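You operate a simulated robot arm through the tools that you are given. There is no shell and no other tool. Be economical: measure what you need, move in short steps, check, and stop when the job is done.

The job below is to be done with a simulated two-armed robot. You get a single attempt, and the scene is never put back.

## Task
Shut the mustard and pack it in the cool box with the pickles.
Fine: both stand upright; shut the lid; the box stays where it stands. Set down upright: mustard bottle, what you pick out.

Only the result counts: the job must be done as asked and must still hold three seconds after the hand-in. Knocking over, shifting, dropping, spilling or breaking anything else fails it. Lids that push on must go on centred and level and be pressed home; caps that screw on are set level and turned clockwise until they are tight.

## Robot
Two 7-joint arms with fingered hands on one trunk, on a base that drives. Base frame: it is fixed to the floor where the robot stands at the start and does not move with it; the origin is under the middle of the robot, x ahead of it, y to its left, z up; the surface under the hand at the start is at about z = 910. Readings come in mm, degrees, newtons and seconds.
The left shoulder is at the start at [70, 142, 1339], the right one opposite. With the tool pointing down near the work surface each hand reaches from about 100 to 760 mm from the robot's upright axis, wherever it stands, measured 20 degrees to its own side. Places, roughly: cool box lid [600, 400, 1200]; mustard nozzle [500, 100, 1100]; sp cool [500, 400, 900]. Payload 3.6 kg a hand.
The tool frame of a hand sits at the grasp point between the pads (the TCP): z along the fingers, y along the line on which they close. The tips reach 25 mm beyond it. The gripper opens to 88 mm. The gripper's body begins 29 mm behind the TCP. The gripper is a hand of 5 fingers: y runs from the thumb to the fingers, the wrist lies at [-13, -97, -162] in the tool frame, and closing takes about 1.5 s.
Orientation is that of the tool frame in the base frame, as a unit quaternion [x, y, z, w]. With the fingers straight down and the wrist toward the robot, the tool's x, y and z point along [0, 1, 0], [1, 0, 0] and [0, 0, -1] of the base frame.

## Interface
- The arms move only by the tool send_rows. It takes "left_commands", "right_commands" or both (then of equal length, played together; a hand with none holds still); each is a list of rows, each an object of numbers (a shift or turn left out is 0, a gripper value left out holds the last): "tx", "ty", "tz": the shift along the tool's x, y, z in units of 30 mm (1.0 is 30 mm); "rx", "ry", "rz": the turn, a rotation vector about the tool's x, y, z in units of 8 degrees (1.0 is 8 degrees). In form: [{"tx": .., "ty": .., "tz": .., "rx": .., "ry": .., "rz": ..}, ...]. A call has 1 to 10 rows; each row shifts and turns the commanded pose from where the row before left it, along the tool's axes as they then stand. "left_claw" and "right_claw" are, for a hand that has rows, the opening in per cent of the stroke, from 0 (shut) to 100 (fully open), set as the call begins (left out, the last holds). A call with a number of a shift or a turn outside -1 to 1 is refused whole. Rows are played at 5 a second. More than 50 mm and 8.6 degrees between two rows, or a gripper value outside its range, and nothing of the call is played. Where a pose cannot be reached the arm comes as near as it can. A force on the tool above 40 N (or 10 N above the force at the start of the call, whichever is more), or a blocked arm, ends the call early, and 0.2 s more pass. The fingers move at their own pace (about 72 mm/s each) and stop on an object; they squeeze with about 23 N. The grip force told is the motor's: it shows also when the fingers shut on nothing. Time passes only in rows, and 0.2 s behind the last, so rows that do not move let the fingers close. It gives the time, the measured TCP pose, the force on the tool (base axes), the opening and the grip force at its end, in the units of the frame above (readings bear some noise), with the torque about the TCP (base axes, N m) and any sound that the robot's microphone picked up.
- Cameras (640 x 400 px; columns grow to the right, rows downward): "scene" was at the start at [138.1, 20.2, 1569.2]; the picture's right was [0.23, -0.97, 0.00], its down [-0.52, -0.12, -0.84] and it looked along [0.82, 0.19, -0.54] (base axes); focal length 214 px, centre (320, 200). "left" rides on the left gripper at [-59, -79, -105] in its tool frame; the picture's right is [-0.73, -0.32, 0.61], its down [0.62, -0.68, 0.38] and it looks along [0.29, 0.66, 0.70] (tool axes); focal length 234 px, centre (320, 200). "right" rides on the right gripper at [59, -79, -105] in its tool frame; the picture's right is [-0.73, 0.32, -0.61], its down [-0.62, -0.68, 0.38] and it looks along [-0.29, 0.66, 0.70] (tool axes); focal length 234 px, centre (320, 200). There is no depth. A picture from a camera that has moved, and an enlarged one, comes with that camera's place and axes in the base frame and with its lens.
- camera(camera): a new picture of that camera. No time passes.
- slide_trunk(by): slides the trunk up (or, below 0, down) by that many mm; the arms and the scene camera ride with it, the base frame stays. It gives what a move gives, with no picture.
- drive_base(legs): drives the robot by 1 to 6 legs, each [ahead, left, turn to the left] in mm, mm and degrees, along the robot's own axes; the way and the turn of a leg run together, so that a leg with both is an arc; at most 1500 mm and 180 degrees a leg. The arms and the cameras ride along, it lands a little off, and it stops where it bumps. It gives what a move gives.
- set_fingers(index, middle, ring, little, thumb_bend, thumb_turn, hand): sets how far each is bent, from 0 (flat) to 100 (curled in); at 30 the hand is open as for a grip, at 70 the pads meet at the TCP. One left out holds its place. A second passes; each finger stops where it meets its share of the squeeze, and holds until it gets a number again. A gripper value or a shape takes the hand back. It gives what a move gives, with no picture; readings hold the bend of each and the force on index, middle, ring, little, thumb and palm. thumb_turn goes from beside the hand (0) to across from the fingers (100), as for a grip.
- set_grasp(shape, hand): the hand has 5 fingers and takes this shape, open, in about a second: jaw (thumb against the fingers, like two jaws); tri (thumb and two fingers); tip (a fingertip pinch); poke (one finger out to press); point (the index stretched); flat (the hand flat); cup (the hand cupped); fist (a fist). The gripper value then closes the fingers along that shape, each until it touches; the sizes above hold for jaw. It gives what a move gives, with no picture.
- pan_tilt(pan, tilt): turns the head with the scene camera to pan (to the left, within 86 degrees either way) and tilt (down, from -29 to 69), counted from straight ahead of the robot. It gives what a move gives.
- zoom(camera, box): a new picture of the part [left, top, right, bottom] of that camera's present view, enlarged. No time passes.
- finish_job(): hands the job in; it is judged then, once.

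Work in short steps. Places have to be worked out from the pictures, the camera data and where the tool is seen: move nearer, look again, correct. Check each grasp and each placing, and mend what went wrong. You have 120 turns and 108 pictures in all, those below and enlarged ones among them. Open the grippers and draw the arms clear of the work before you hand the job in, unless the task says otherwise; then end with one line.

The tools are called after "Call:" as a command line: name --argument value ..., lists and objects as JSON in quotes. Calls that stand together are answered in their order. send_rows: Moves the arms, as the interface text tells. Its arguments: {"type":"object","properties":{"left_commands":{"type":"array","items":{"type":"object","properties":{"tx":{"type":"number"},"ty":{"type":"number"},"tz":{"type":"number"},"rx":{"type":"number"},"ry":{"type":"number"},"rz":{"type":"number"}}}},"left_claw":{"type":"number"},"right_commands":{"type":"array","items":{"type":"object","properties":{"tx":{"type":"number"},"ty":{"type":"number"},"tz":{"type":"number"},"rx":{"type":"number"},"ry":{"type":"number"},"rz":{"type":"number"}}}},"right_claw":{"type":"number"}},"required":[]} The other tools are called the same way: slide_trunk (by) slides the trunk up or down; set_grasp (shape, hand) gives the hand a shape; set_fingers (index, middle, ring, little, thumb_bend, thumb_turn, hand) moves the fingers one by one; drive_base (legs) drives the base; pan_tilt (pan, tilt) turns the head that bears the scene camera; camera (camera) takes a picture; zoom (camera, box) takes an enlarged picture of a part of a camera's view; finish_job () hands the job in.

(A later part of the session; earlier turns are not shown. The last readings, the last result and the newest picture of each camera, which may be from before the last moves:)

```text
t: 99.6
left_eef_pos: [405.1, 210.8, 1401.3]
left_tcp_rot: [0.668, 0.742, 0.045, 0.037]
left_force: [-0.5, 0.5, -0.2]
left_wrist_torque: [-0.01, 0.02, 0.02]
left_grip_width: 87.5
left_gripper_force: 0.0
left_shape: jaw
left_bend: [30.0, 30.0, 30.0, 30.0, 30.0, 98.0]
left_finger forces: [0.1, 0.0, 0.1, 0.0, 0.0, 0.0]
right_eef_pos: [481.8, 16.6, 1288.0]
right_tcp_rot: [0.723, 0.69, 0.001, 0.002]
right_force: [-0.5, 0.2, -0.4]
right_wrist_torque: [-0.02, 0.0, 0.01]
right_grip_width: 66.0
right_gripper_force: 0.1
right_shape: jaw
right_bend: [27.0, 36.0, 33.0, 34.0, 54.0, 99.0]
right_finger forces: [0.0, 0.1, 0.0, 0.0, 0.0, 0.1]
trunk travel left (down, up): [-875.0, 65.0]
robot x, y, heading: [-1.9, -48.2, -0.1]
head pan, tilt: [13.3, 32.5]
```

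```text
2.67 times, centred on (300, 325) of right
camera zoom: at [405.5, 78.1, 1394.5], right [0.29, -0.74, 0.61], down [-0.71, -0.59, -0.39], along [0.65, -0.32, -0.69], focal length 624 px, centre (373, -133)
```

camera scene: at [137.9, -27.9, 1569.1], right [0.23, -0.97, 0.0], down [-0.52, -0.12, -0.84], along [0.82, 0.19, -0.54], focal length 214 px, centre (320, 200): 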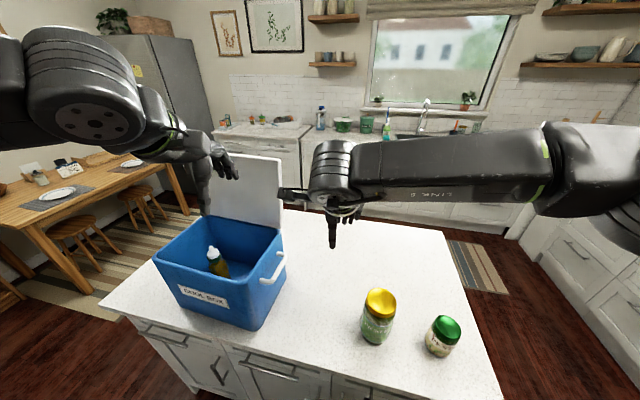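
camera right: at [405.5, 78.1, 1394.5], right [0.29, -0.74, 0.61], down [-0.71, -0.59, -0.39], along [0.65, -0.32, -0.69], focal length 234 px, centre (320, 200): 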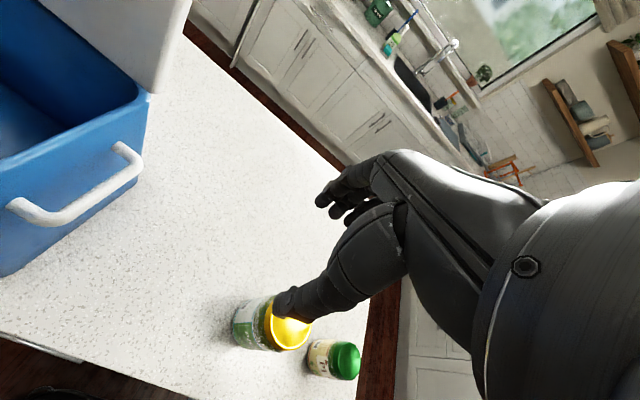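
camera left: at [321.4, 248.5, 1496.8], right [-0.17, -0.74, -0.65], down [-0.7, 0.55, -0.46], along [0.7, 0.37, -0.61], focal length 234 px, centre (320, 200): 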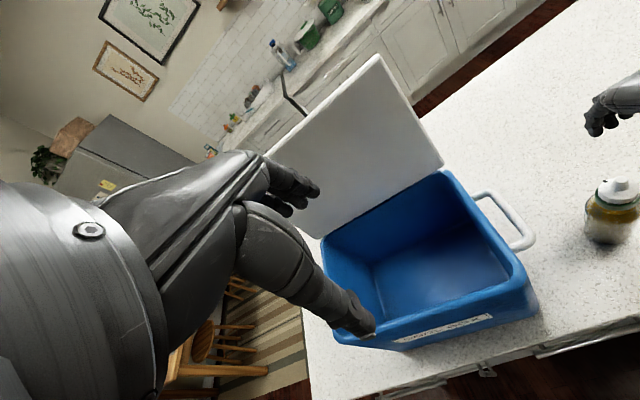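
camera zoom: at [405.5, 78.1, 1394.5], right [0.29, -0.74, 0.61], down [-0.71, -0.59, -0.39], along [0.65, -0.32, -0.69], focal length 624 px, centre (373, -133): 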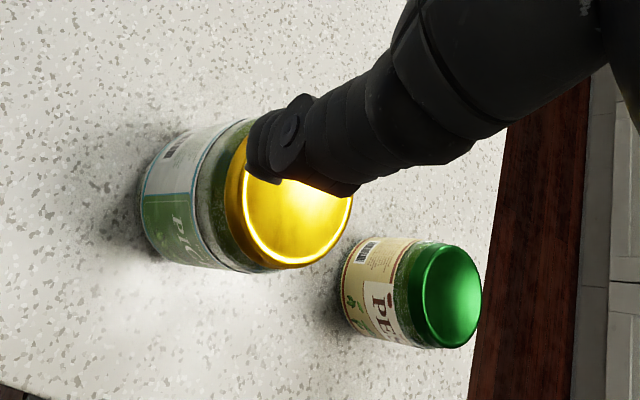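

The pickle lid centre is at (482, -108) with its top at z≈1068, and the lid is about 75 mm wide. I open fully and move above it.

Call:
send_rows --right_commands '[{"tx": -0.83, "ty": 0.04}, {"tx": -0.83, "ty": 0.04}, {"tx": -0.83, "ty": 0.04}, {"tx": -0.83, "ty": 0.04}, {"tx": -0.83, "ty": 0.04}, {"tz": 0.9}, {"tz": 0.9}, {"tz": 0.9}, {"tz": 0.9}, {"tz": 0.9}]' --right_claw 100

Call:
send_rows --right_commands '[{"tz": 0.6}, {}, {}]'

Call:
camera --camera "right"

Call:
zoom --camera "scene" --box '[310, 220, 470, 350]'

```text
t: 101.8
left_eef_pos: [406.3, 208.6, 1401.1]
left_tcp_rot: [0.668, 0.742, 0.046, 0.036]
left_force: [-0.3, -0.3, 0.7]
left_wrist_torque: [0.04, 0.02, -0.01]
left_grip_width: 87.7
left_gripper_force: 0.0
left_shape: jaw
left_bend: [30.0, 30.0, 30.0, 30.0, 30.0, 98.0]
left_finger forces: [0.1, 0.0, 0.1, 0.1, 0.0, 0.1]
right_eef_pos: [484.5, -109.4, 1153.3]
right_tcp_rot: [0.724, 0.69, 0.002, 0.001]
right_force: [-0.1, 0.4, 0.8]
right_wrist_torque: [-0.02, 0.02, 0.02]
right_grip_width: 87.7
right_gripper_force: 0.1
right_shape: jaw
right_bend: [30.0, 30.0, 30.0, 30.0, 30.0, 98.0]
right_finger forces: [0.1, 0.0, 0.1, 0.0, 0.0, 0.1]
trunk travel left (down, up): [-875.0, 65.0]
robot x, y, heading: [-3.0, -47.7, -0.0]
head pan, tilt: [13.3, 32.5]
```

```text
t: 102.6
left_eef_pos: [405.8, 209.0, 1402.4]
left_tcp_rot: [0.668, 0.742, 0.045, 0.037]
left_force: [0.3, 1.1, 0.1]
left_wrist_torque: [-0.01, 0.03, 0.02]
left_grip_width: 87.9
left_gripper_force: 0.1
left_shape: jaw
left_bend: [30.0, 30.0, 30.0, 30.0, 30.0, 98.0]
left_finger forces: [0.1, 0.0, 0.0, 0.0, 0.1, 0.0]
right_eef_pos: [481.5, -110.0, 1136.4]
right_tcp_rot: [0.724, 0.69, 0.002, 0.001]
right_force: [-0.2, -1.1, 0.4]
right_wrist_torque: [0.01, -0.01, 0.03]
right_grip_width: 87.9
right_gripper_force: 0.1
right_shape: jaw
right_bend: [30.0, 30.0, 30.0, 30.0, 30.0, 98.0]
right_finger forces: [0.0, 0.1, 0.1, 0.1, 0.0, 0.0]
trunk travel left (down, up): [-875.0, 65.0]
robot x, y, heading: [-4.8, -47.9, -0.0]
head pan, tilt: [13.3, 32.5]
```

```text
37 pictures are left
camera right: at [406.6, -49.2, 1242.2], right [0.29, -0.74, 0.61], down [-0.71, -0.59, -0.39], along [0.65, -0.32, -0.69], focal length 234 px, centre (320, 200)
```

right: 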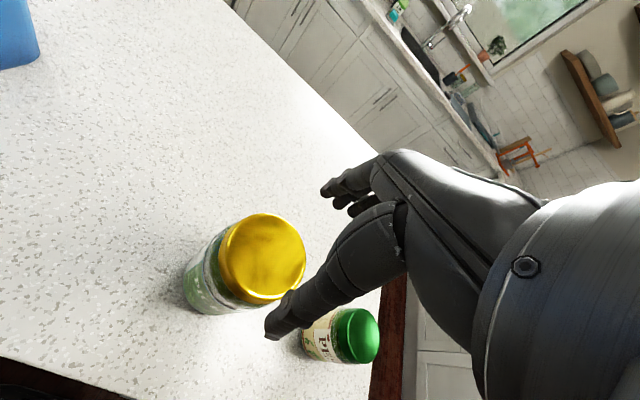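

```text
3.08 times, centred on (390, 285) of scene
camera zoom: at [137.4, -30.4, 1569.2], right [0.23, -0.97, 0.0], down [-0.52, -0.12, -0.84], along [0.82, 0.19, -0.54], focal length 660 px, centre (105, -62)
```

zoom: 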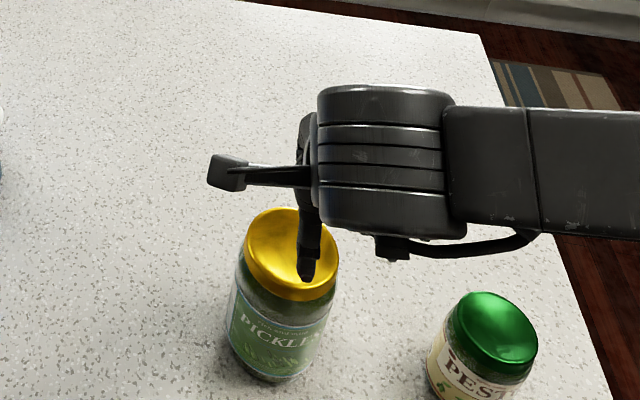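

The jar is about 5 mm to the left of the tool axis. I correct that and descend to straddle the lid, with force as a guard.

Call:
send_rows --right_commands '[{"tx": 0.15, "ty": 0.05, "tz": 0.5}, {"tz": 0.5}, {"tz": 0.5}, {"tz": 0.5}, {}]'

Call:
camera --camera "right"

Call:
zoom --camera "scene" --box '[310, 220, 470, 350]'

```text
t: 103.8
left_eef_pos: [406.0, 209.1, 1401.8]
left_tcp_rot: [0.668, 0.742, 0.046, 0.036]
left_force: [-0.3, 0.3, 0.3]
left_wrist_torque: [-0.01, -0.01, 0.01]
left_grip_width: 87.6
left_gripper_force: 0.1
left_shape: jaw
left_bend: [30.0, 30.0, 30.0, 30.0, 30.0, 98.0]
left_finger forces: [0.1, 0.0, 0.1, 0.0, 0.1, 0.1]
right_eef_pos: [485.2, -105.8, 1076.7]
right_tcp_rot: [0.723, 0.691, 0.002, 0.002]
right_force: [0.0, -0.2, 0.5]
right_wrist_torque: [0.01, 0.02, -0.01]
right_grip_width: 87.8
right_gripper_force: 0.0
right_shape: jaw
right_bend: [30.0, 30.0, 30.0, 30.0, 30.0, 98.0]
right_finger forces: [0.0, 0.1, 0.1, 0.1, 0.1, 0.1]
trunk travel left (down, up): [-875.0, 65.0]
robot x, y, heading: [-4.2, -52.8, -0.1]
head pan, tilt: [13.3, 32.5]
```

```text
35 pictures are left
camera right: at [409.4, -44.0, 1182.1], right [0.29, -0.74, 0.61], down [-0.71, -0.59, -0.39], along [0.65, -0.32, -0.69], focal length 234 px, centre (320, 200)
```

right: 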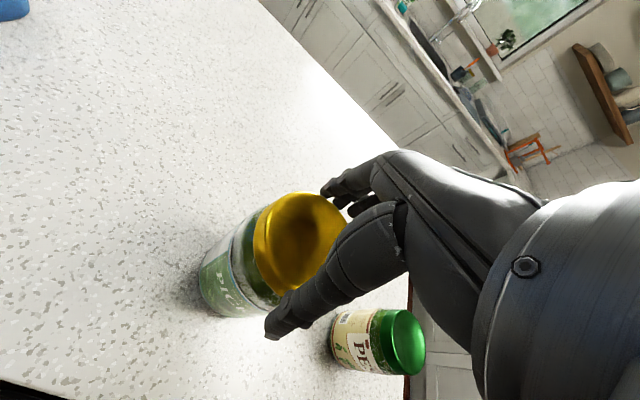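

```text
3.08 times, centred on (390, 285) of scene
camera zoom: at [137.7, -30.4, 1569.2], right [0.23, -0.97, 0.0], down [-0.52, -0.12, -0.84], along [0.82, 0.19, -0.54], focal length 660 px, centre (105, -62)
```

zoom: 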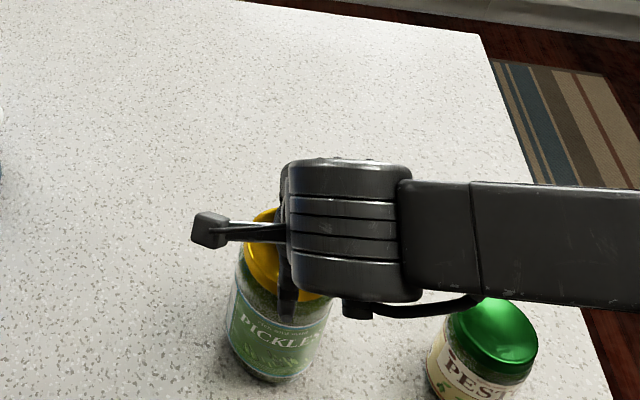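

The fingers straddle the lid without contact. I go 25 mm further and close.

Call:
send_rows --right_commands '[{"tz": 0.4}, {"tz": 0.45}, {}]'

Call:
send_rows --right_commands '[{}, {}, {}, {}, {}, {}]' --right_claw 50

Call:
camera --camera "right"

```text
t: 104.6
left_eef_pos: [405.2, 210.1, 1400.2]
left_tcp_rot: [0.668, 0.742, 0.046, 0.036]
left_force: [-1.2, -0.5, -0.1]
left_wrist_torque: [-0.01, 0.0, 0.01]
left_grip_width: 87.9
left_gripper_force: 0.1
left_shape: jaw
left_bend: [30.0, 30.0, 30.0, 30.0, 30.0, 98.0]
left_finger forces: [0.1, 0.1, 0.0, 0.0, 0.0, 0.0]
right_eef_pos: [485.6, -104.4, 1051.4]
right_tcp_rot: [0.723, 0.69, 0.003, 0.002]
right_force: [6.2, 0.2, 14.1]
right_wrist_torque: [0.1, -0.54, 0.0]
right_grip_width: 87.8
right_gripper_force: 0.0
right_shape: jaw
right_bend: [25.0, 30.0, 30.0, 30.0, 30.0, 98.0]
right_finger forces: [11.8, 0.2, 0.0, 0.0, 0.0, 0.0]
trunk travel left (down, up): [-875.0, 65.0]
robot x, y, heading: [1.0, -49.1, 0.1]
head pan, tilt: [13.3, 32.5]
```

```text
t: 106.0
left_eef_pos: [405.7, 209.4, 1401.5]
left_tcp_rot: [0.668, 0.742, 0.046, 0.037]
left_force: [-0.4, 0.3, 0.1]
left_wrist_torque: [0.0, 0.0, -0.02]
left_grip_width: 87.8
left_gripper_force: 0.0
left_shape: jaw
left_bend: [30.0, 30.0, 30.0, 30.0, 30.0, 98.0]
left_finger forces: [0.0, 0.0, 0.0, 0.1, 0.0, 0.0]
right_eef_pos: [485.0, -106.4, 1051.0]
right_tcp_rot: [0.724, 0.69, 0.003, 0.002]
right_force: [7.9, 0.7, 23.9]
right_wrist_torque: [0.03, -0.25, 0.02]
right_grip_width: 71.5
right_gripper_force: 22.9
right_shape: jaw
right_bend: [24.0, 31.0, 32.0, 34.0, 53.0, 99.0]
right_finger forces: [24.5, 6.9, 3.1, 0.0, 22.7, 0.1]
trunk travel left (down, up): [-875.0, 65.0]
robot x, y, heading: [-0.7, -49.1, -0.0]
head pan, tilt: [13.3, 32.5]
```

```text
33 pictures are left
camera right: at [408.9, -44.0, 1157.2], right [0.28, -0.74, 0.61], down [-0.71, -0.59, -0.39], along [0.65, -0.32, -0.69], focal length 234 px, centre (320, 200)
```

right: 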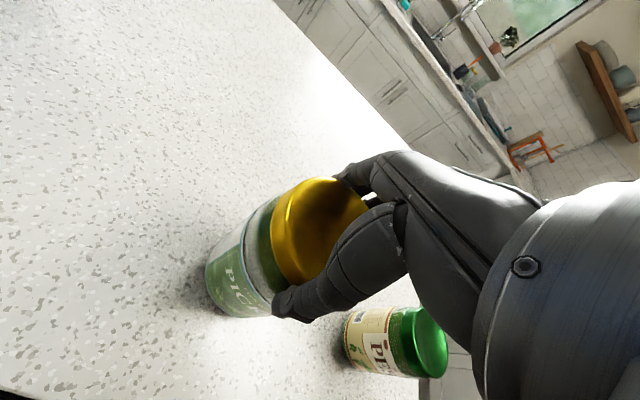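

The index rests on the lid edge, with a 24 N upward force. I reopen, raise 8 mm and close again.

Call:
send_rows --right_commands '[{}, {}, {}, {"tz": -0.27}, {}]' --right_claw 100

Call:
send_rows --right_commands '[{}, {}, {}, {}, {}, {}]' --right_claw 50

Call:
zoom --camera "right" --box '[180, 140, 420, 340]'

```text
t: 107.2
left_eef_pos: [405.6, 209.1, 1401.1]
left_tcp_rot: [0.668, 0.742, 0.045, 0.036]
left_force: [1.1, 1.5, -0.7]
left_wrist_torque: [-0.01, -0.01, 0.0]
left_grip_width: 87.7
left_gripper_force: 0.1
left_shape: jaw
left_bend: [30.0, 30.0, 30.0, 30.0, 30.0, 98.0]
left_finger forces: [0.0, 0.1, 0.1, 0.0, 0.0, 0.1]
right_eef_pos: [484.2, -105.0, 1058.6]
right_tcp_rot: [0.723, 0.69, 0.0, 0.001]
right_force: [0.5, 0.7, -0.5]
right_wrist_torque: [-0.03, 0.04, 0.03]
right_grip_width: 88.0
right_gripper_force: 0.1
right_shape: jaw
right_bend: [29.0, 30.0, 30.0, 30.0, 29.0, 98.0]
right_finger forces: [1.9, 0.0, 0.1, 0.1, 0.7, 0.1]
trunk travel left (down, up): [-875.0, 65.0]
robot x, y, heading: [-3.1, -46.3, 0.2]
head pan, tilt: [13.3, 32.5]
```

```text
t: 108.6
left_eef_pos: [405.6, 208.3, 1402.1]
left_tcp_rot: [0.668, 0.742, 0.046, 0.036]
left_force: [-0.5, -0.7, 0.0]
left_wrist_torque: [0.01, 0.05, 0.03]
left_grip_width: 87.6
left_gripper_force: 0.1
left_shape: jaw
left_bend: [30.0, 30.0, 30.0, 30.0, 30.0, 98.0]
left_finger forces: [0.0, 0.1, 0.0, 0.1, 0.0, 0.1]
right_eef_pos: [484.5, -105.8, 1058.6]
right_tcp_rot: [0.724, 0.69, 0.001, 0.001]
right_force: [0.7, -0.3, 0.1]
right_wrist_torque: [-0.05, 0.06, 0.0]
right_grip_width: 71.0
right_gripper_force: 23.1
right_shape: jaw
right_bend: [27.0, 34.0, 35.0, 36.0, 46.0, 98.0]
right_finger forces: [16.9, 7.7, 2.7, 0.0, 27.6, 0.1]
trunk travel left (down, up): [-875.0, 65.0]
robot x, y, heading: [3.9, -51.8, 0.0]
head pan, tilt: [13.3, 32.5]
```

```text
2.00 times, centred on (300, 240) of right
camera zoom: at [409.6, -44.9, 1163.9], right [0.29, -0.74, 0.61], down [-0.71, -0.59, -0.39], along [0.65, -0.32, -0.69], focal length 468 px, centre (360, 120)
```

zoom: 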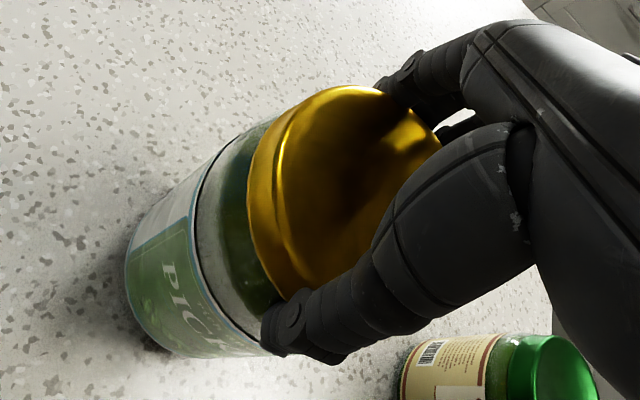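

Now it is a clean grip (71 mm, no net force). I lift gently.

Call:
send_rows --right_commands '[{"tz": -0.3}, {"tz": -0.4}, {"tz": -0.5}, {}]'

Call:
zoom --camera "right" --box '[180, 140, 420, 340]'

```text
t: 109.6
left_eef_pos: [406.9, 209.6, 1401.6]
left_tcp_rot: [0.668, 0.742, 0.045, 0.036]
left_force: [-0.4, 0.1, -1.1]
left_wrist_torque: [0.01, 0.0, 0.01]
left_grip_width: 87.7
left_gripper_force: 0.1
left_shape: jaw
left_bend: [30.0, 30.0, 30.0, 30.0, 30.0, 98.0]
left_finger forces: [0.0, 0.0, 0.1, 0.1, 0.1, 0.0]
right_eef_pos: [484.6, -104.4, 1095.0]
right_tcp_rot: [0.724, 0.69, 0.001, 0.001]
right_force: [0.8, -0.3, -7.2]
right_wrist_torque: [0.03, 0.02, 0.0]
right_grip_width: 70.6
right_gripper_force: 22.9
right_shape: jaw
right_bend: [27.0, 34.0, 35.0, 36.0, 46.0, 98.0]
right_finger forces: [16.2, 7.4, 3.1, 0.0, 27.6, 0.0]
trunk travel left (down, up): [-875.0, 65.0]
robot x, y, heading: [1.4, -51.6, 0.2]
head pan, tilt: [13.3, 32.5]
```

```text
2.00 times, centred on (300, 240) of right
camera zoom: at [409.1, -43.8, 1201.3], right [0.29, -0.74, 0.61], down [-0.71, -0.59, -0.39], along [0.64, -0.32, -0.69], focal length 468 px, centre (360, 120)
```

zoom: 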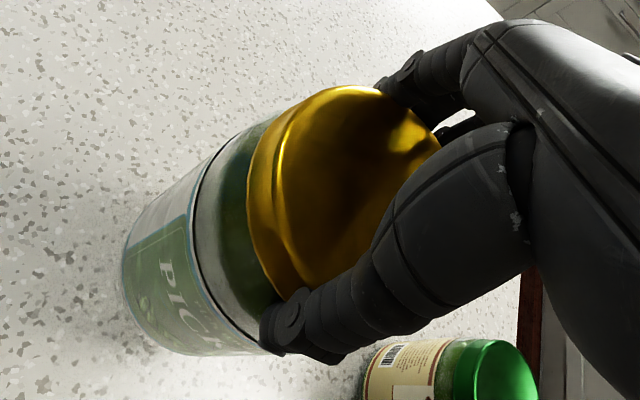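

The jar is lifted and steady at 7 N. I raise it above the rim height and drive back to the box.

Call:
send_rows --right_commands '[{"tz": -0.8}, {"tz": -0.9}, {"tz": -0.9}, {"tz": -0.9}, {"tz": -0.9}, {"tz": -0.9}, {"tz": -0.9}, {"tz": -0.9}, {"tz": -0.6}, {}]'

Call:
drive_base --legs '[[0, 200, 0], [0, 195, 0]]'

Call:
camera --camera "scene"

Call:
camera --camera "right"

```text
t: 111.8
left_eef_pos: [407.1, 209.5, 1400.7]
left_tcp_rot: [0.668, 0.742, 0.045, 0.035]
left_force: [-0.1, -1.2, -1.2]
left_wrist_torque: [-0.01, -0.02, -0.01]
left_grip_width: 87.8
left_gripper_force: 0.0
left_shape: jaw
left_bend: [30.0, 30.0, 30.0, 30.0, 30.0, 98.0]
left_finger forces: [0.1, 0.0, 0.1, 0.1, 0.0, 0.1]
right_eef_pos: [484.4, -107.4, 1325.8]
right_tcp_rot: [0.724, 0.69, 0.001, 0.001]
right_force: [0.3, 0.1, -6.7]
right_wrist_torque: [-0.01, 0.03, 0.01]
right_grip_width: 70.6
right_gripper_force: 22.7
right_shape: jaw
right_bend: [27.0, 34.0, 35.0, 36.0, 46.0, 98.0]
right_finger forces: [16.1, 7.5, 3.5, 0.1, 27.5, 0.0]
trunk travel left (down, up): [-875.0, 65.0]
robot x, y, heading: [1.4, -49.9, -0.1]
head pan, tilt: [13.3, 32.5]
```

```text
t: 114.5
left_eef_pos: [406.1, 604.4, 1402.5]
left_tcp_rot: [0.667, 0.743, 0.047, 0.035]
left_force: [0.4, -0.7, 0.6]
left_wrist_torque: [-0.01, -0.02, -0.02]
left_grip_width: 87.6
left_gripper_force: 0.1
left_shape: jaw
left_bend: [30.0, 30.0, 30.0, 30.0, 30.0, 98.0]
left_finger forces: [0.1, 0.0, 0.1, 0.0, 0.0, 0.1]
right_eef_pos: [485.3, 288.6, 1325.7]
right_tcp_rot: [0.722, 0.692, 0.003, 0.0]
right_force: [1.0, -0.1, -7.9]
right_wrist_torque: [0.02, 0.03, 0.0]
right_grip_width: 70.6
right_gripper_force: 23.0
right_shape: jaw
right_bend: [27.0, 34.0, 35.0, 36.0, 46.0, 98.0]
right_finger forces: [16.1, 7.6, 3.4, 0.0, 27.3, 0.1]
trunk travel left (down, up): [-875.0, 65.0]
robot x, y, heading: [2.4, 347.7, 0.2]
head pan, tilt: [13.3, 32.5]
```

```text
30 pictures are left
camera scene: at [138.8, 362.8, 1569.1], right [0.23, -0.97, 0.0], down [-0.52, -0.12, -0.84], along [0.82, 0.2, -0.54], focal length 214 px, centre (320, 200)
```

scene: 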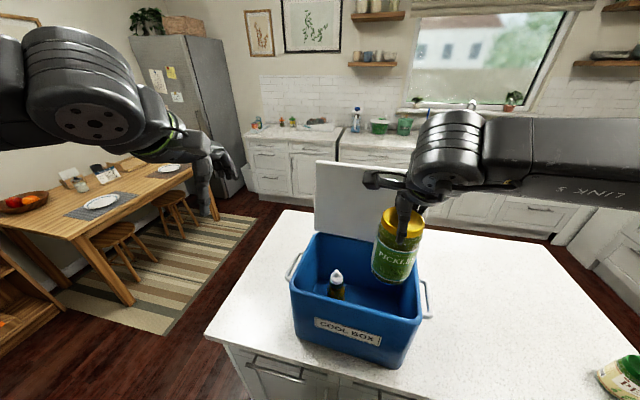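

```text
29 pictures are left
camera right: at [407.8, 349.7, 1432.0], right [0.29, -0.74, 0.61], down [-0.71, -0.59, -0.39], along [0.65, -0.32, -0.7], focal length 234 px, centre (320, 200)
```

right: 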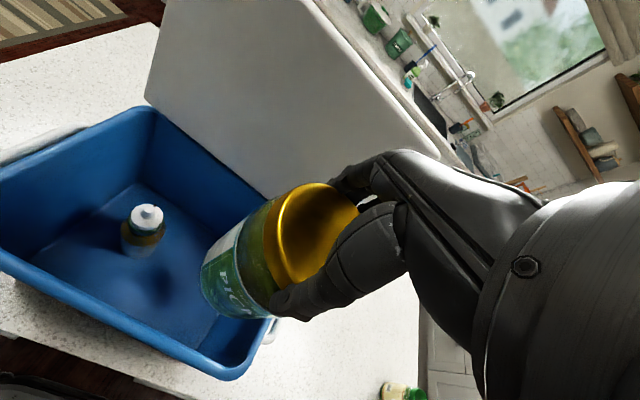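

Good view: the mustard is upright and the right half is free. I shift to (518, 292) and lower to z≈1120.

Call:
send_rows --right_commands '[{"tx": 0.07, "ty": 0.55}, {"tx": 0.07, "ty": 0.55}, {"tz": 0.9}, {"tz": 0.9}, {"tz": 0.9}, {"tz": 0.9}, {}]'

Call:
camera --camera "scene"

Call:
camera --camera "right"

```text
t: 116.2
left_eef_pos: [406.4, 609.3, 1401.1]
left_tcp_rot: [0.666, 0.743, 0.046, 0.036]
left_force: [-0.2, 0.0, 0.8]
left_wrist_torque: [0.01, -0.03, 0.02]
left_grip_width: 87.7
left_gripper_force: 0.1
left_shape: jaw
left_bend: [30.0, 30.0, 30.0, 30.0, 30.0, 98.0]
left_finger forces: [0.0, 0.0, 0.0, 0.0, 0.0, 0.1]
right_eef_pos: [516.8, 296.9, 1217.3]
right_tcp_rot: [0.722, 0.692, 0.001, 0.001]
right_force: [0.5, 0.1, -6.7]
right_wrist_torque: [0.03, 0.0, 0.02]
right_grip_width: 70.4
right_gripper_force: 23.0
right_shape: jaw
right_bend: [27.0, 34.0, 35.0, 36.0, 46.0, 98.0]
right_finger forces: [16.1, 7.6, 3.7, 0.0, 27.4, 0.0]
trunk travel left (down, up): [-875.0, 65.0]
robot x, y, heading: [-0.7, 347.1, 0.1]
head pan, tilt: [13.3, 32.5]
```

```text
28 pictures are left
camera scene: at [138.6, 369.6, 1569.1], right [0.23, -0.97, 0.0], down [-0.52, -0.13, -0.84], along [0.82, 0.2, -0.54], focal length 214 px, centre (320, 200)
```

scene: 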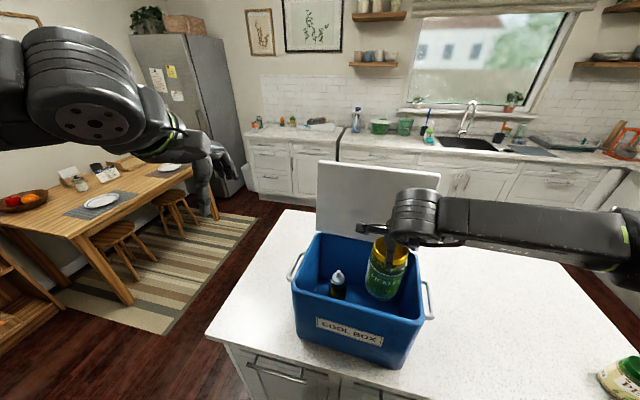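

```text
27 pictures are left
camera right: at [441.1, 358.2, 1323.3], right [0.29, -0.74, 0.61], down [-0.71, -0.59, -0.39], along [0.65, -0.32, -0.69], focal length 234 px, centre (320, 200)
```

right: 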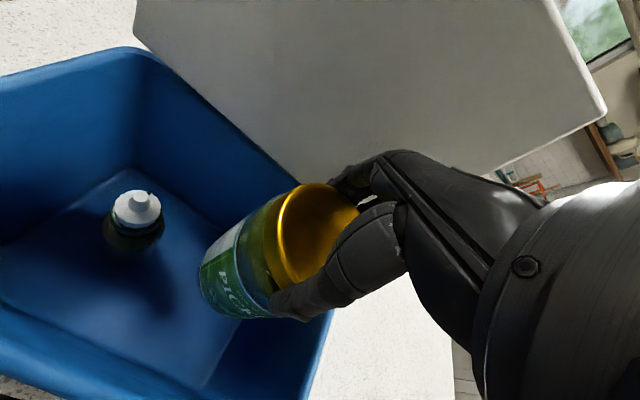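

There is clearance on all sides. I continue lowering.

Call:
send_rows --right_commands '[{"ty": 0.1, "tz": 0.8}, {"tz": 0.8}, {"tz": 0.8}, {"tz": 0.8}, {"tz": 0.6}, {"tz": 0.4}, {}]'

Call:
camera --camera "right"

```text
t: 117.8
left_eef_pos: [405.8, 609.6, 1401.5]
left_tcp_rot: [0.667, 0.743, 0.045, 0.035]
left_force: [-0.2, 0.3, -0.4]
left_wrist_torque: [-0.01, -0.03, 0.01]
left_grip_width: 87.5
left_gripper_force: 0.1
left_shape: jaw
left_bend: [30.0, 30.0, 30.0, 30.0, 30.0, 98.0]
left_finger forces: [0.0, 0.1, 0.0, 0.1, 0.0, 0.0]
right_eef_pos: [522.2, 298.9, 1091.6]
right_tcp_rot: [0.722, 0.692, 0.002, 0.001]
right_force: [0.0, 0.5, -6.5]
right_wrist_torque: [0.01, -0.01, 0.01]
right_grip_width: 70.3
right_gripper_force: 23.0
right_shape: jaw
right_bend: [27.0, 34.0, 35.0, 36.0, 46.0, 98.0]
right_finger forces: [15.9, 7.8, 3.9, 0.0, 27.1, 0.1]
trunk travel left (down, up): [-875.0, 65.0]
robot x, y, heading: [0.3, 347.6, 0.2]
head pan, tilt: [13.3, 32.5]
```

```text
26 pictures are left
camera right: at [445.6, 359.0, 1197.5], right [0.29, -0.74, 0.61], down [-0.71, -0.59, -0.39], along [0.65, -0.32, -0.69], focal length 234 px, centre (320, 200)
```

right: 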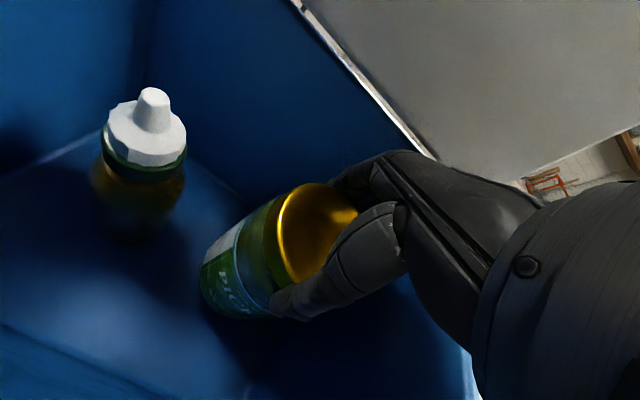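

I lower to contact, expected near TCP z≈1069.

Call:
send_rows --right_commands '[{"tz": 0.25}, {"tz": 0.2}, {"tz": 0.1}, {}]'

Call:
send_rows --right_commands '[{"tz": 0.1}, {}]'

Call:
send_rows --right_commands '[{"tz": 0.07}, {}]'

```text
t: 118.8
left_eef_pos: [406.4, 608.7, 1400.9]
left_tcp_rot: [0.667, 0.743, 0.045, 0.036]
left_force: [-0.7, 0.5, -0.7]
left_wrist_torque: [0.01, 0.01, 0.0]
left_grip_width: 87.5
left_gripper_force: 0.1
left_shape: jaw
left_bend: [30.0, 30.0, 30.0, 30.0, 30.0, 98.0]
left_finger forces: [0.0, 0.1, 0.0, 0.0, 0.0, 0.1]
right_eef_pos: [521.6, 297.8, 1075.4]
right_tcp_rot: [0.723, 0.691, 0.002, 0.001]
right_force: [-0.1, -0.1, -5.7]
right_wrist_torque: [0.01, 0.0, -0.02]
right_grip_width: 70.1
right_gripper_force: 22.9
right_shape: jaw
right_bend: [27.0, 34.0, 35.0, 36.0, 46.0, 98.0]
right_finger forces: [15.9, 7.6, 3.8, 0.0, 27.1, 0.0]
trunk travel left (down, up): [-875.0, 65.0]
robot x, y, heading: [-2.9, 346.5, 0.1]
head pan, tilt: [13.3, 32.5]
```

```text
t: 119.3
left_eef_pos: [405.4, 609.7, 1401.8]
left_tcp_rot: [0.666, 0.744, 0.045, 0.036]
left_force: [-0.4, -0.6, -0.8]
left_wrist_torque: [0.02, 0.0, -0.02]
left_grip_width: 88.2
left_gripper_force: 0.1
left_shape: jaw
left_bend: [30.0, 30.0, 30.0, 30.0, 30.0, 98.0]
left_finger forces: [0.0, 0.1, 0.0, 0.0, 0.0, 0.0]
right_eef_pos: [520.4, 298.1, 1072.3]
right_tcp_rot: [0.723, 0.691, 0.001, 0.001]
right_force: [0.4, 0.2, -5.9]
right_wrist_torque: [0.01, 0.03, -0.04]
right_grip_width: 70.5
right_gripper_force: 23.4
right_shape: jaw
right_bend: [27.0, 34.0, 35.0, 36.0, 46.0, 98.0]
right_finger forces: [15.9, 7.7, 3.8, 0.1, 27.1, 0.1]
trunk travel left (down, up): [-875.0, 65.0]
robot x, y, heading: [-4.5, 349.2, 0.1]
head pan, tilt: [13.3, 32.5]
```

```text
t: 120.0
left_eef_pos: [404.5, 609.6, 1401.4]
left_tcp_rot: [0.666, 0.744, 0.046, 0.036]
left_force: [-0.3, 0.0, 0.5]
left_wrist_torque: [-0.01, -0.04, 0.0]
left_grip_width: 87.7
left_gripper_force: 0.1
left_shape: jaw
left_bend: [30.0, 30.0, 30.0, 30.0, 30.0, 98.0]
left_finger forces: [0.0, 0.1, 0.0, 0.1, 0.1, 0.0]
right_eef_pos: [521.1, 297.7, 1071.8]
right_tcp_rot: [0.722, 0.692, 0.001, 0.002]
right_force: [-0.1, 1.2, -4.7]
right_wrist_torque: [-0.01, 0.01, -0.04]
right_grip_width: 69.9
right_gripper_force: 23.2
right_shape: jaw
right_bend: [27.0, 34.0, 35.0, 36.0, 46.0, 98.0]
right_finger forces: [16.1, 7.8, 3.7, 0.1, 27.1, 0.0]
trunk travel left (down, up): [-875.0, 65.0]
robot x, y, heading: [-0.9, 348.3, 0.1]
head pan, tilt: [13.3, 32.5]
```

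Call:
send_rows --right_commands '[{"tz": 0.07}, {}]'

Call:
send_rows --right_commands '[{"tz": 0.05}, {}]'

```text
t: 120.5
left_eef_pos: [405.3, 610.2, 1401.2]
left_tcp_rot: [0.666, 0.744, 0.046, 0.037]
left_force: [0.3, 0.7, 0.1]
left_wrist_torque: [-0.01, 0.01, 0.02]
left_grip_width: 87.7
left_gripper_force: 0.1
left_shape: jaw
left_bend: [30.0, 30.0, 30.0, 30.0, 30.0, 98.0]
left_finger forces: [0.1, 0.0, 0.1, 0.0, 0.0, 0.0]
right_eef_pos: [519.8, 299.1, 1069.6]
right_tcp_rot: [0.723, 0.691, 0.002, 0.002]
right_force: [3.2, 3.2, 9.9]
right_wrist_torque: [-0.01, -0.01, 0.06]
right_grip_width: 70.0
right_gripper_force: 23.1
right_shape: jaw
right_bend: [27.0, 34.0, 35.0, 36.0, 46.0, 98.0]
right_finger forces: [17.8, 9.9, 2.9, 0.1, 27.7, 0.1]
trunk travel left (down, up): [-875.0, 65.0]
robot x, y, heading: [-1.0, 349.1, 0.0]
head pan, tilt: [13.3, 32.5]
```

```text
t: 121.2
left_eef_pos: [404.3, 609.6, 1402.3]
left_tcp_rot: [0.667, 0.743, 0.047, 0.037]
left_force: [-0.1, 0.1, -0.4]
left_wrist_torque: [0.01, 0.05, 0.01]
left_grip_width: 87.4
left_gripper_force: 0.2
left_shape: jaw
left_bend: [30.0, 30.0, 30.0, 30.0, 30.0, 98.0]
left_finger forces: [0.0, 0.0, 0.1, 0.1, 0.0, 0.0]
right_eef_pos: [519.4, 298.9, 1068.8]
right_tcp_rot: [0.723, 0.691, 0.003, 0.004]
right_force: [5.7, 3.0, 23.0]
right_wrist_torque: [0.0, 0.01, 0.03]
right_grip_width: 70.1
right_gripper_force: 22.9
right_shape: jaw
right_bend: [27.0, 33.0, 35.0, 36.0, 47.0, 97.0]
right_finger forces: [19.1, 10.7, 3.0, 0.0, 27.8, 0.0]
trunk travel left (down, up): [-875.0, 65.0]
robot x, y, heading: [0.9, 347.5, -0.2]
head pan, tilt: [13.3, 32.5]
```

The jar is on the floor (23 N). I ease off, open fully, then withdraw slowly upward.

Call:
send_rows --right_commands '[{"tz": -0.07}, {}]'

Call:
send_rows --right_commands '[{}, {}, {}, {}, {}]' --right_claw 100

Call:
send_rows --right_commands '[{"tz": -0.2}, {"tz": -0.3}, {"tz": -0.4}, {"tz": -0.6}, {"tz": -0.8}, {}]'

Call:
camera --camera "right"

```text
t: 121.8
left_eef_pos: [404.1, 610.7, 1401.4]
left_tcp_rot: [0.667, 0.743, 0.046, 0.036]
left_force: [0.5, -0.5, 0.8]
left_wrist_torque: [-0.04, 0.0, -0.06]
left_grip_width: 87.8
left_gripper_force: 0.1
left_shape: jaw
left_bend: [30.0, 30.0, 30.0, 30.0, 30.0, 98.0]
left_finger forces: [0.0, 0.0, 0.0, 0.0, 0.0, 0.0]
right_eef_pos: [519.1, 297.4, 1070.1]
right_tcp_rot: [0.723, 0.691, 0.002, 0.003]
right_force: [4.9, 3.4, 16.6]
right_wrist_torque: [0.0, -0.06, 0.04]
right_grip_width: 70.0
right_gripper_force: 23.2
right_shape: jaw
right_bend: [27.0, 33.0, 35.0, 36.0, 47.0, 97.0]
right_finger forces: [18.5, 10.2, 3.0, 0.0, 27.0, 0.1]
trunk travel left (down, up): [-875.0, 65.0]
robot x, y, heading: [1.1, 348.2, 0.2]
head pan, tilt: [13.3, 32.5]
```

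```text
t: 123.0
left_eef_pos: [404.7, 610.4, 1401.8]
left_tcp_rot: [0.667, 0.743, 0.047, 0.036]
left_force: [0.1, 0.8, 0.2]
left_wrist_torque: [0.0, 0.0, -0.02]
left_grip_width: 87.5
left_gripper_force: 0.0
left_shape: jaw
left_bend: [30.0, 30.0, 30.0, 30.0, 30.0, 98.0]
left_finger forces: [0.0, 0.0, 0.0, 0.1, 0.0, 0.0]
right_eef_pos: [520.8, 295.8, 1067.7]
right_tcp_rot: [0.722, 0.692, 0.002, 0.001]
right_force: [1.1, 1.2, 1.5]
right_wrist_torque: [0.01, -0.04, 0.02]
right_grip_width: 87.7
right_gripper_force: 0.1
right_shape: jaw
right_bend: [29.0, 30.0, 30.0, 30.0, 30.0, 97.0]
right_finger forces: [2.3, 0.0, 0.0, 0.0, 0.4, 0.0]
trunk travel left (down, up): [-875.0, 65.0]
robot x, y, heading: [0.3, 348.9, 0.2]
head pan, tilt: [13.3, 32.5]
```

```text
t: 124.3
left_eef_pos: [403.8, 609.9, 1401.2]
left_tcp_rot: [0.666, 0.743, 0.046, 0.037]
left_force: [0.1, 0.3, 0.5]
left_wrist_torque: [-0.04, -0.01, 0.01]
left_grip_width: 88.0
left_gripper_force: 0.0
left_shape: jaw
left_bend: [30.0, 30.0, 30.0, 30.0, 30.0, 98.0]
left_finger forces: [0.1, 0.1, 0.1, 0.1, 0.1, 0.1]
right_eef_pos: [520.1, 297.6, 1138.9]
right_tcp_rot: [0.722, 0.691, 0.001, 0.002]
right_force: [0.2, -0.1, 0.1]
right_wrist_torque: [0.0, 0.02, -0.01]
right_grip_width: 87.9
right_gripper_force: 0.1
right_shape: jaw
right_bend: [30.0, 30.0, 30.0, 30.0, 30.0, 97.0]
right_finger forces: [0.0, 0.0, 0.1, 0.0, 0.1, 0.0]
trunk travel left (down, up): [-875.0, 65.0]
robot x, y, heading: [-0.6, 347.9, -0.1]
head pan, tilt: [13.3, 32.5]
```

```text
25 pictures are left
camera right: at [444.8, 358.4, 1244.0], right [0.29, -0.74, 0.61], down [-0.71, -0.59, -0.39], along [0.65, -0.32, -0.69], focal length 234 px, centre (320, 200)
```

right: 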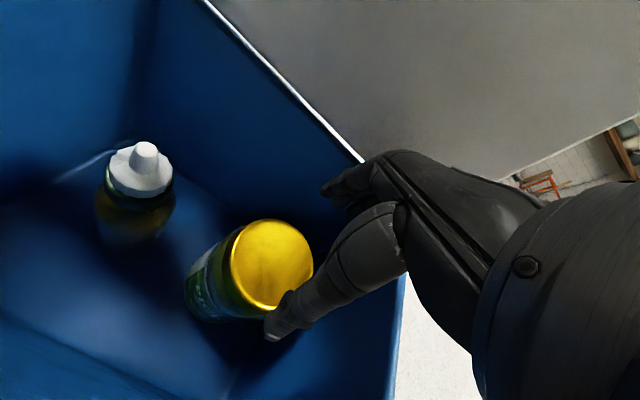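

Both items stand upright in the box. I now raise the right hand to go over the open lid's top edge, estimated at x≈665, z≈1345.

Call:
send_rows --right_commands '[{"tz": -0.95}, {"tz": -0.95}, {"tz": -0.95}, {"tz": -0.95}, {"tz": -0.95}, {"tz": -0.95}, {"tz": -0.95}, {"tz": -0.95}, {"tz": -0.95}, {"tz": -0.9}]'

Call:
camera --camera "scene"

Call:
camera --camera "right"

```text
t: 126.5
left_eef_pos: [402.8, 609.8, 1400.5]
left_tcp_rot: [0.666, 0.744, 0.046, 0.037]
left_force: [-0.4, 0.0, 0.1]
left_wrist_torque: [-0.02, 0.02, 0.01]
left_grip_width: 87.6
left_gripper_force: 0.1
left_shape: jaw
left_bend: [30.0, 30.0, 30.0, 30.0, 30.0, 98.0]
left_finger forces: [0.0, 0.0, 0.0, 0.0, 0.0, 0.0]
right_eef_pos: [516.8, 296.6, 1423.6]
right_tcp_rot: [0.722, 0.692, 0.002, 0.001]
right_force: [-0.5, 0.0, -0.3]
right_wrist_torque: [0.0, 0.02, -0.02]
right_grip_width: 87.8
right_gripper_force: 0.0
right_shape: jaw
right_bend: [30.0, 30.0, 30.0, 30.0, 30.0, 97.0]
right_finger forces: [0.0, 0.0, 0.1, 0.1, 0.0, 0.0]
trunk travel left (down, up): [-875.0, 65.0]
robot x, y, heading: [-1.0, 345.8, 0.3]
head pan, tilt: [13.3, 32.5]
```

```text
24 pictures are left
camera scene: at [136.9, 369.8, 1569.2], right [0.23, -0.97, 0.0], down [-0.52, -0.13, -0.84], along [0.82, 0.2, -0.54], focal length 214 px, centre (320, 200)
```

scene: 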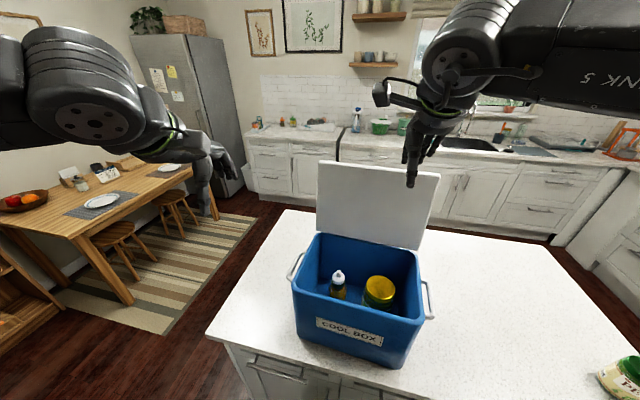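

```text
23 pictures are left
camera right: at [441.9, 357.7, 1530.1], right [0.29, -0.74, 0.61], down [-0.71, -0.59, -0.39], along [0.65, -0.32, -0.69], focal length 234 px, centre (320, 200)
```

right: 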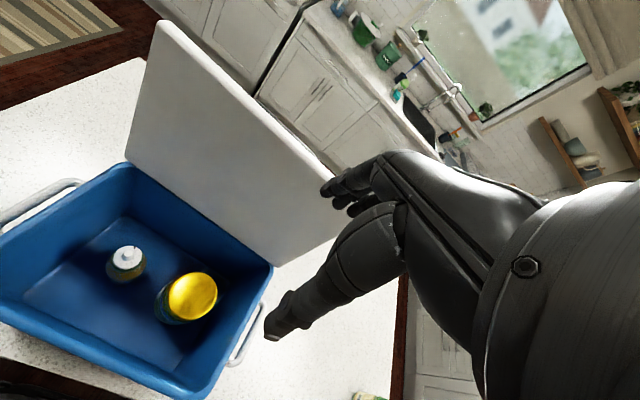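

This view agrees that the lid's top edge is at x≈668, z≈1345. I move over it.

Call:
send_rows --right_commands '[{"ty": 0.97}, {"ty": 0.97}, {"ty": 0.97}, {"ty": 0.97}, {"ty": 0.97}, {}]'

Call:
camera --camera "right"

Call:
zoom --camera "scene" --box '[300, 80, 480, 220]'

```text
t: 128.0
left_eef_pos: [403.9, 610.0, 1402.2]
left_tcp_rot: [0.667, 0.743, 0.046, 0.036]
left_force: [-0.5, 1.1, 0.4]
left_wrist_torque: [0.0, -0.03, -0.01]
left_grip_width: 87.6
left_gripper_force: 0.1
left_shape: jaw
left_bend: [30.0, 30.0, 30.0, 30.0, 30.0, 98.0]
left_finger forces: [0.0, 0.0, 0.0, 0.0, 0.0, 0.0]
right_eef_pos: [661.3, 291.4, 1423.9]
right_tcp_rot: [0.722, 0.691, 0.001, 0.001]
right_force: [-0.9, -0.1, 0.2]
right_wrist_torque: [0.0, 0.01, 0.0]
right_grip_width: 87.8
right_gripper_force: 0.0
right_shape: jaw
right_bend: [30.0, 30.0, 30.0, 30.0, 30.0, 97.0]
right_finger forces: [0.0, 0.0, 0.0, 0.0, 0.0, 0.0]
trunk travel left (down, up): [-875.0, 65.0]
robot x, y, heading: [-2.5, 348.7, 0.4]
head pan, tilt: [13.3, 32.5]
```

```text
22 pictures are left
camera right: at [585.7, 351.6, 1529.0], right [0.29, -0.74, 0.61], down [-0.71, -0.59, -0.39], along [0.65, -0.32, -0.69], focal length 234 px, centre (320, 200)
```

right: 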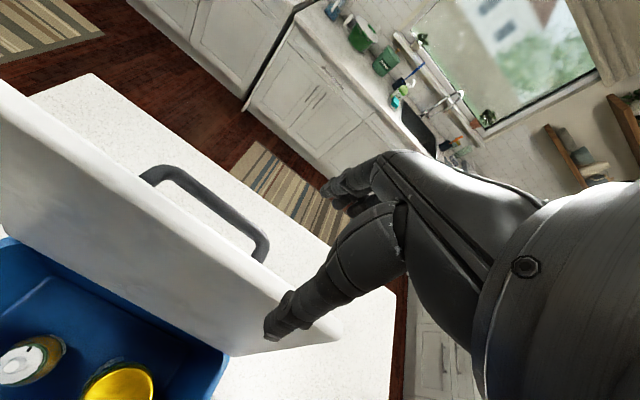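

```text
2.86 times, centred on (390, 150) of scene
camera zoom: at [137.0, 369.1, 1569.2], right [0.23, -0.97, 0.0], down [-0.52, -0.12, -0.84], along [0.82, 0.2, -0.54], focal length 613 px, centre (120, 343)
```

zoom: 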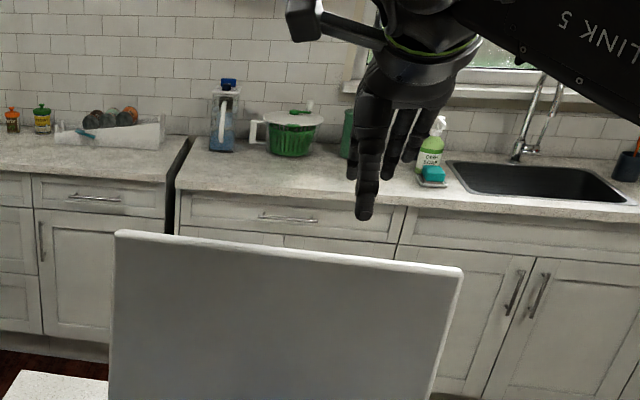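

The lid has a carrying handle on its outer face at y≈286–409. I shift to y≈240, to the right of it, and straddle the lid edge there.

Call:
send_rows --right_commands '[{"tx": -0.85, "ty": 0.1}, {"tx": -0.85, "ty": 0.1}, {"tz": 0.6}, {"tz": 0.6}, {}]'

Call:
camera --camera "right"

Call:
zoom --camera "scene" --box '[300, 80, 480, 220]'

```text
t: 129.2
left_eef_pos: [404.1, 609.8, 1400.9]
left_tcp_rot: [0.667, 0.743, 0.045, 0.036]
left_force: [-0.2, 0.6, 0.5]
left_wrist_torque: [0.01, 0.02, 0.0]
left_grip_width: 87.7
left_gripper_force: 0.0
left_shape: jaw
left_bend: [30.0, 30.0, 30.0, 30.0, 30.0, 98.0]
left_finger forces: [0.1, 0.1, 0.0, 0.1, 0.0, 0.1]
right_eef_pos: [665.9, 239.4, 1386.3]
right_tcp_rot: [0.722, 0.692, 0.001, 0.001]
right_force: [-0.3, -0.4, 0.2]
right_wrist_torque: [0.01, 0.0, -0.01]
right_grip_width: 87.8
right_gripper_force: 0.0
right_shape: jaw
right_bend: [30.0, 30.0, 30.0, 30.0, 30.0, 97.0]
right_finger forces: [0.0, 0.0, 0.0, 0.0, 0.0, 0.0]
trunk travel left (down, up): [-875.0, 65.0]
robot x, y, heading: [0.2, 348.6, 0.3]
head pan, tilt: [13.3, 32.5]
```

```text
20 pictures are left
camera right: at [591.0, 300.4, 1491.8], right [0.29, -0.74, 0.61], down [-0.71, -0.59, -0.39], along [0.65, -0.32, -0.69], focal length 234 px, centre (320, 200)
```

right: 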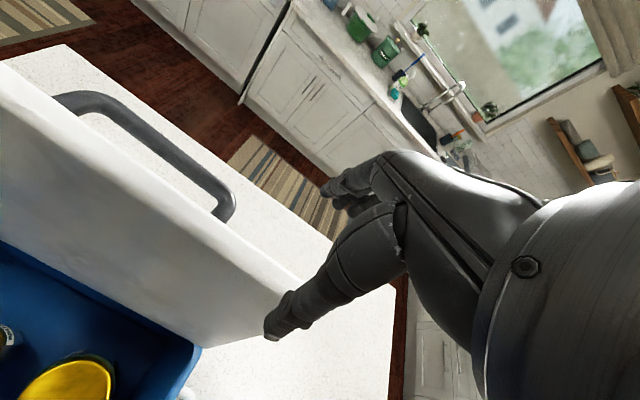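

```text
2.86 times, centred on (390, 150) of scene
camera zoom: at [137.5, 368.5, 1569.2], right [0.23, -0.97, 0.0], down [-0.52, -0.12, -0.84], along [0.82, 0.2, -0.54], focal length 613 px, centre (120, 343)
```

zoom: 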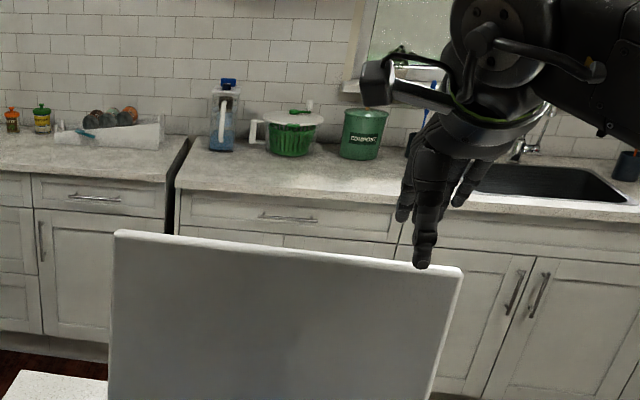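

The thumb is in front and the fingers behind the edge. I descend 60 mm.

Call:
send_rows --right_commands '[{"tz": 0.5}, {"tz": 0.5}, {"tz": 0.5}, {"tz": 0.5}, {}]'

Call:
camera --camera "right"

```text
t: 130.3
left_eef_pos: [404.2, 610.0, 1401.9]
left_tcp_rot: [0.666, 0.743, 0.045, 0.037]
left_force: [-0.1, 0.1, 0.1]
left_wrist_torque: [0.02, 0.02, 0.0]
left_grip_width: 87.5
left_gripper_force: 0.0
left_shape: jaw
left_bend: [30.0, 30.0, 30.0, 30.0, 30.0, 98.0]
left_finger forces: [0.1, 0.1, 0.0, 0.0, 0.0, 0.0]
right_eef_pos: [669.7, 239.6, 1326.2]
right_tcp_rot: [0.723, 0.691, 0.002, 0.002]
right_force: [-0.4, 0.9, 2.7]
right_wrist_torque: [-0.03, 0.02, 0.0]
right_grip_width: 88.1
right_gripper_force: 0.1
right_shape: jaw
right_bend: [30.0, 30.0, 30.0, 30.0, 30.0, 97.0]
right_finger forces: [0.0, 0.1, 0.1, 0.1, 1.1, 0.0]
trunk travel left (down, up): [-875.0, 65.0]
robot x, y, heading: [-3.9, 352.2, -0.1]
head pan, tilt: [13.3, 32.5]
```

```text
18 pictures are left
camera right: at [592.6, 300.8, 1432.3], right [0.29, -0.74, 0.61], down [-0.71, -0.59, -0.39], along [0.65, -0.32, -0.69], focal length 234 px, centre (320, 200)
```

right: 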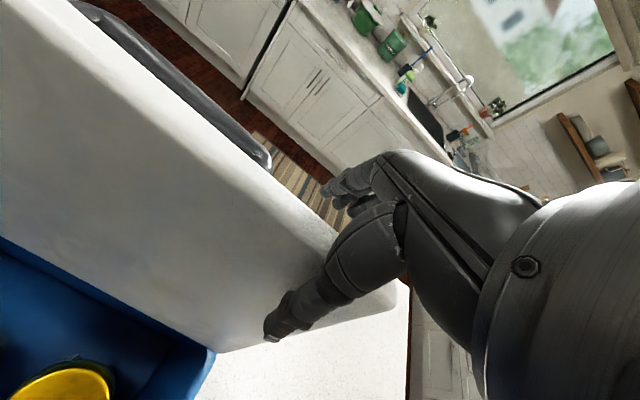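

I raise 8 mm off the edge and pull the lid gently forward with the fingers behind it.

Call:
send_rows --right_commands '[{"tz": -0.3}, {"ty": -0.5}, {"ty": -0.5}, {"ty": -0.5, "tz": -0.1}, {"ty": -0.5}, {}]'

Call:
zoom --camera "scene" --box '[280, 100, 480, 300]'

```text
t: 131.8
left_eef_pos: [404.6, 610.0, 1400.1]
left_tcp_rot: [0.666, 0.743, 0.045, 0.037]
left_force: [-1.0, -0.8, -0.3]
left_wrist_torque: [0.01, 0.02, 0.02]
left_grip_width: 87.9
left_gripper_force: 0.0
left_shape: jaw
left_bend: [30.0, 30.0, 30.0, 30.0, 30.0, 98.0]
left_finger forces: [0.0, 0.0, 0.0, 0.0, 0.0, 0.0]
right_eef_pos: [608.9, 243.2, 1338.2]
right_tcp_rot: [0.723, 0.691, 0.001, 0.001]
right_force: [0.6, -0.3, 0.8]
right_wrist_torque: [0.01, -0.02, 0.01]
right_grip_width: 88.1
right_gripper_force: 0.0
right_shape: jaw
right_bend: [30.0, 30.0, 30.0, 30.0, 30.0, 97.0]
right_finger forces: [0.7, 0.0, 0.0, 0.0, 0.0, 0.0]
trunk travel left (down, up): [-875.0, 65.0]
robot x, y, heading: [-1.7, 354.0, -0.1]
head pan, tilt: [13.3, 32.5]
```

```text
2.00 times, centred on (380, 200) of scene
camera zoom: at [137.8, 369.6, 1569.2], right [0.23, -0.97, 0.0], down [-0.52, -0.13, -0.84], along [0.82, 0.2, -0.54], focal length 429 px, centre (200, 200)
```

zoom: 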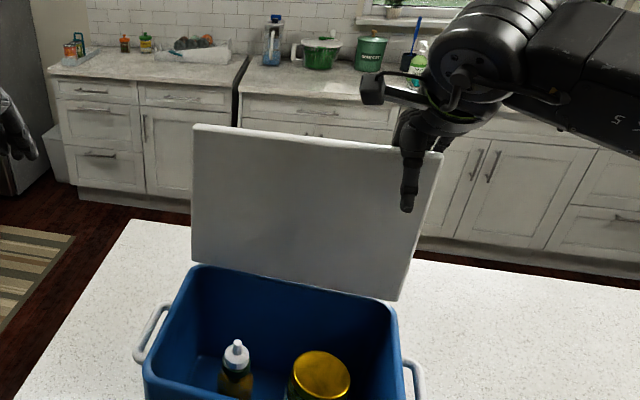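

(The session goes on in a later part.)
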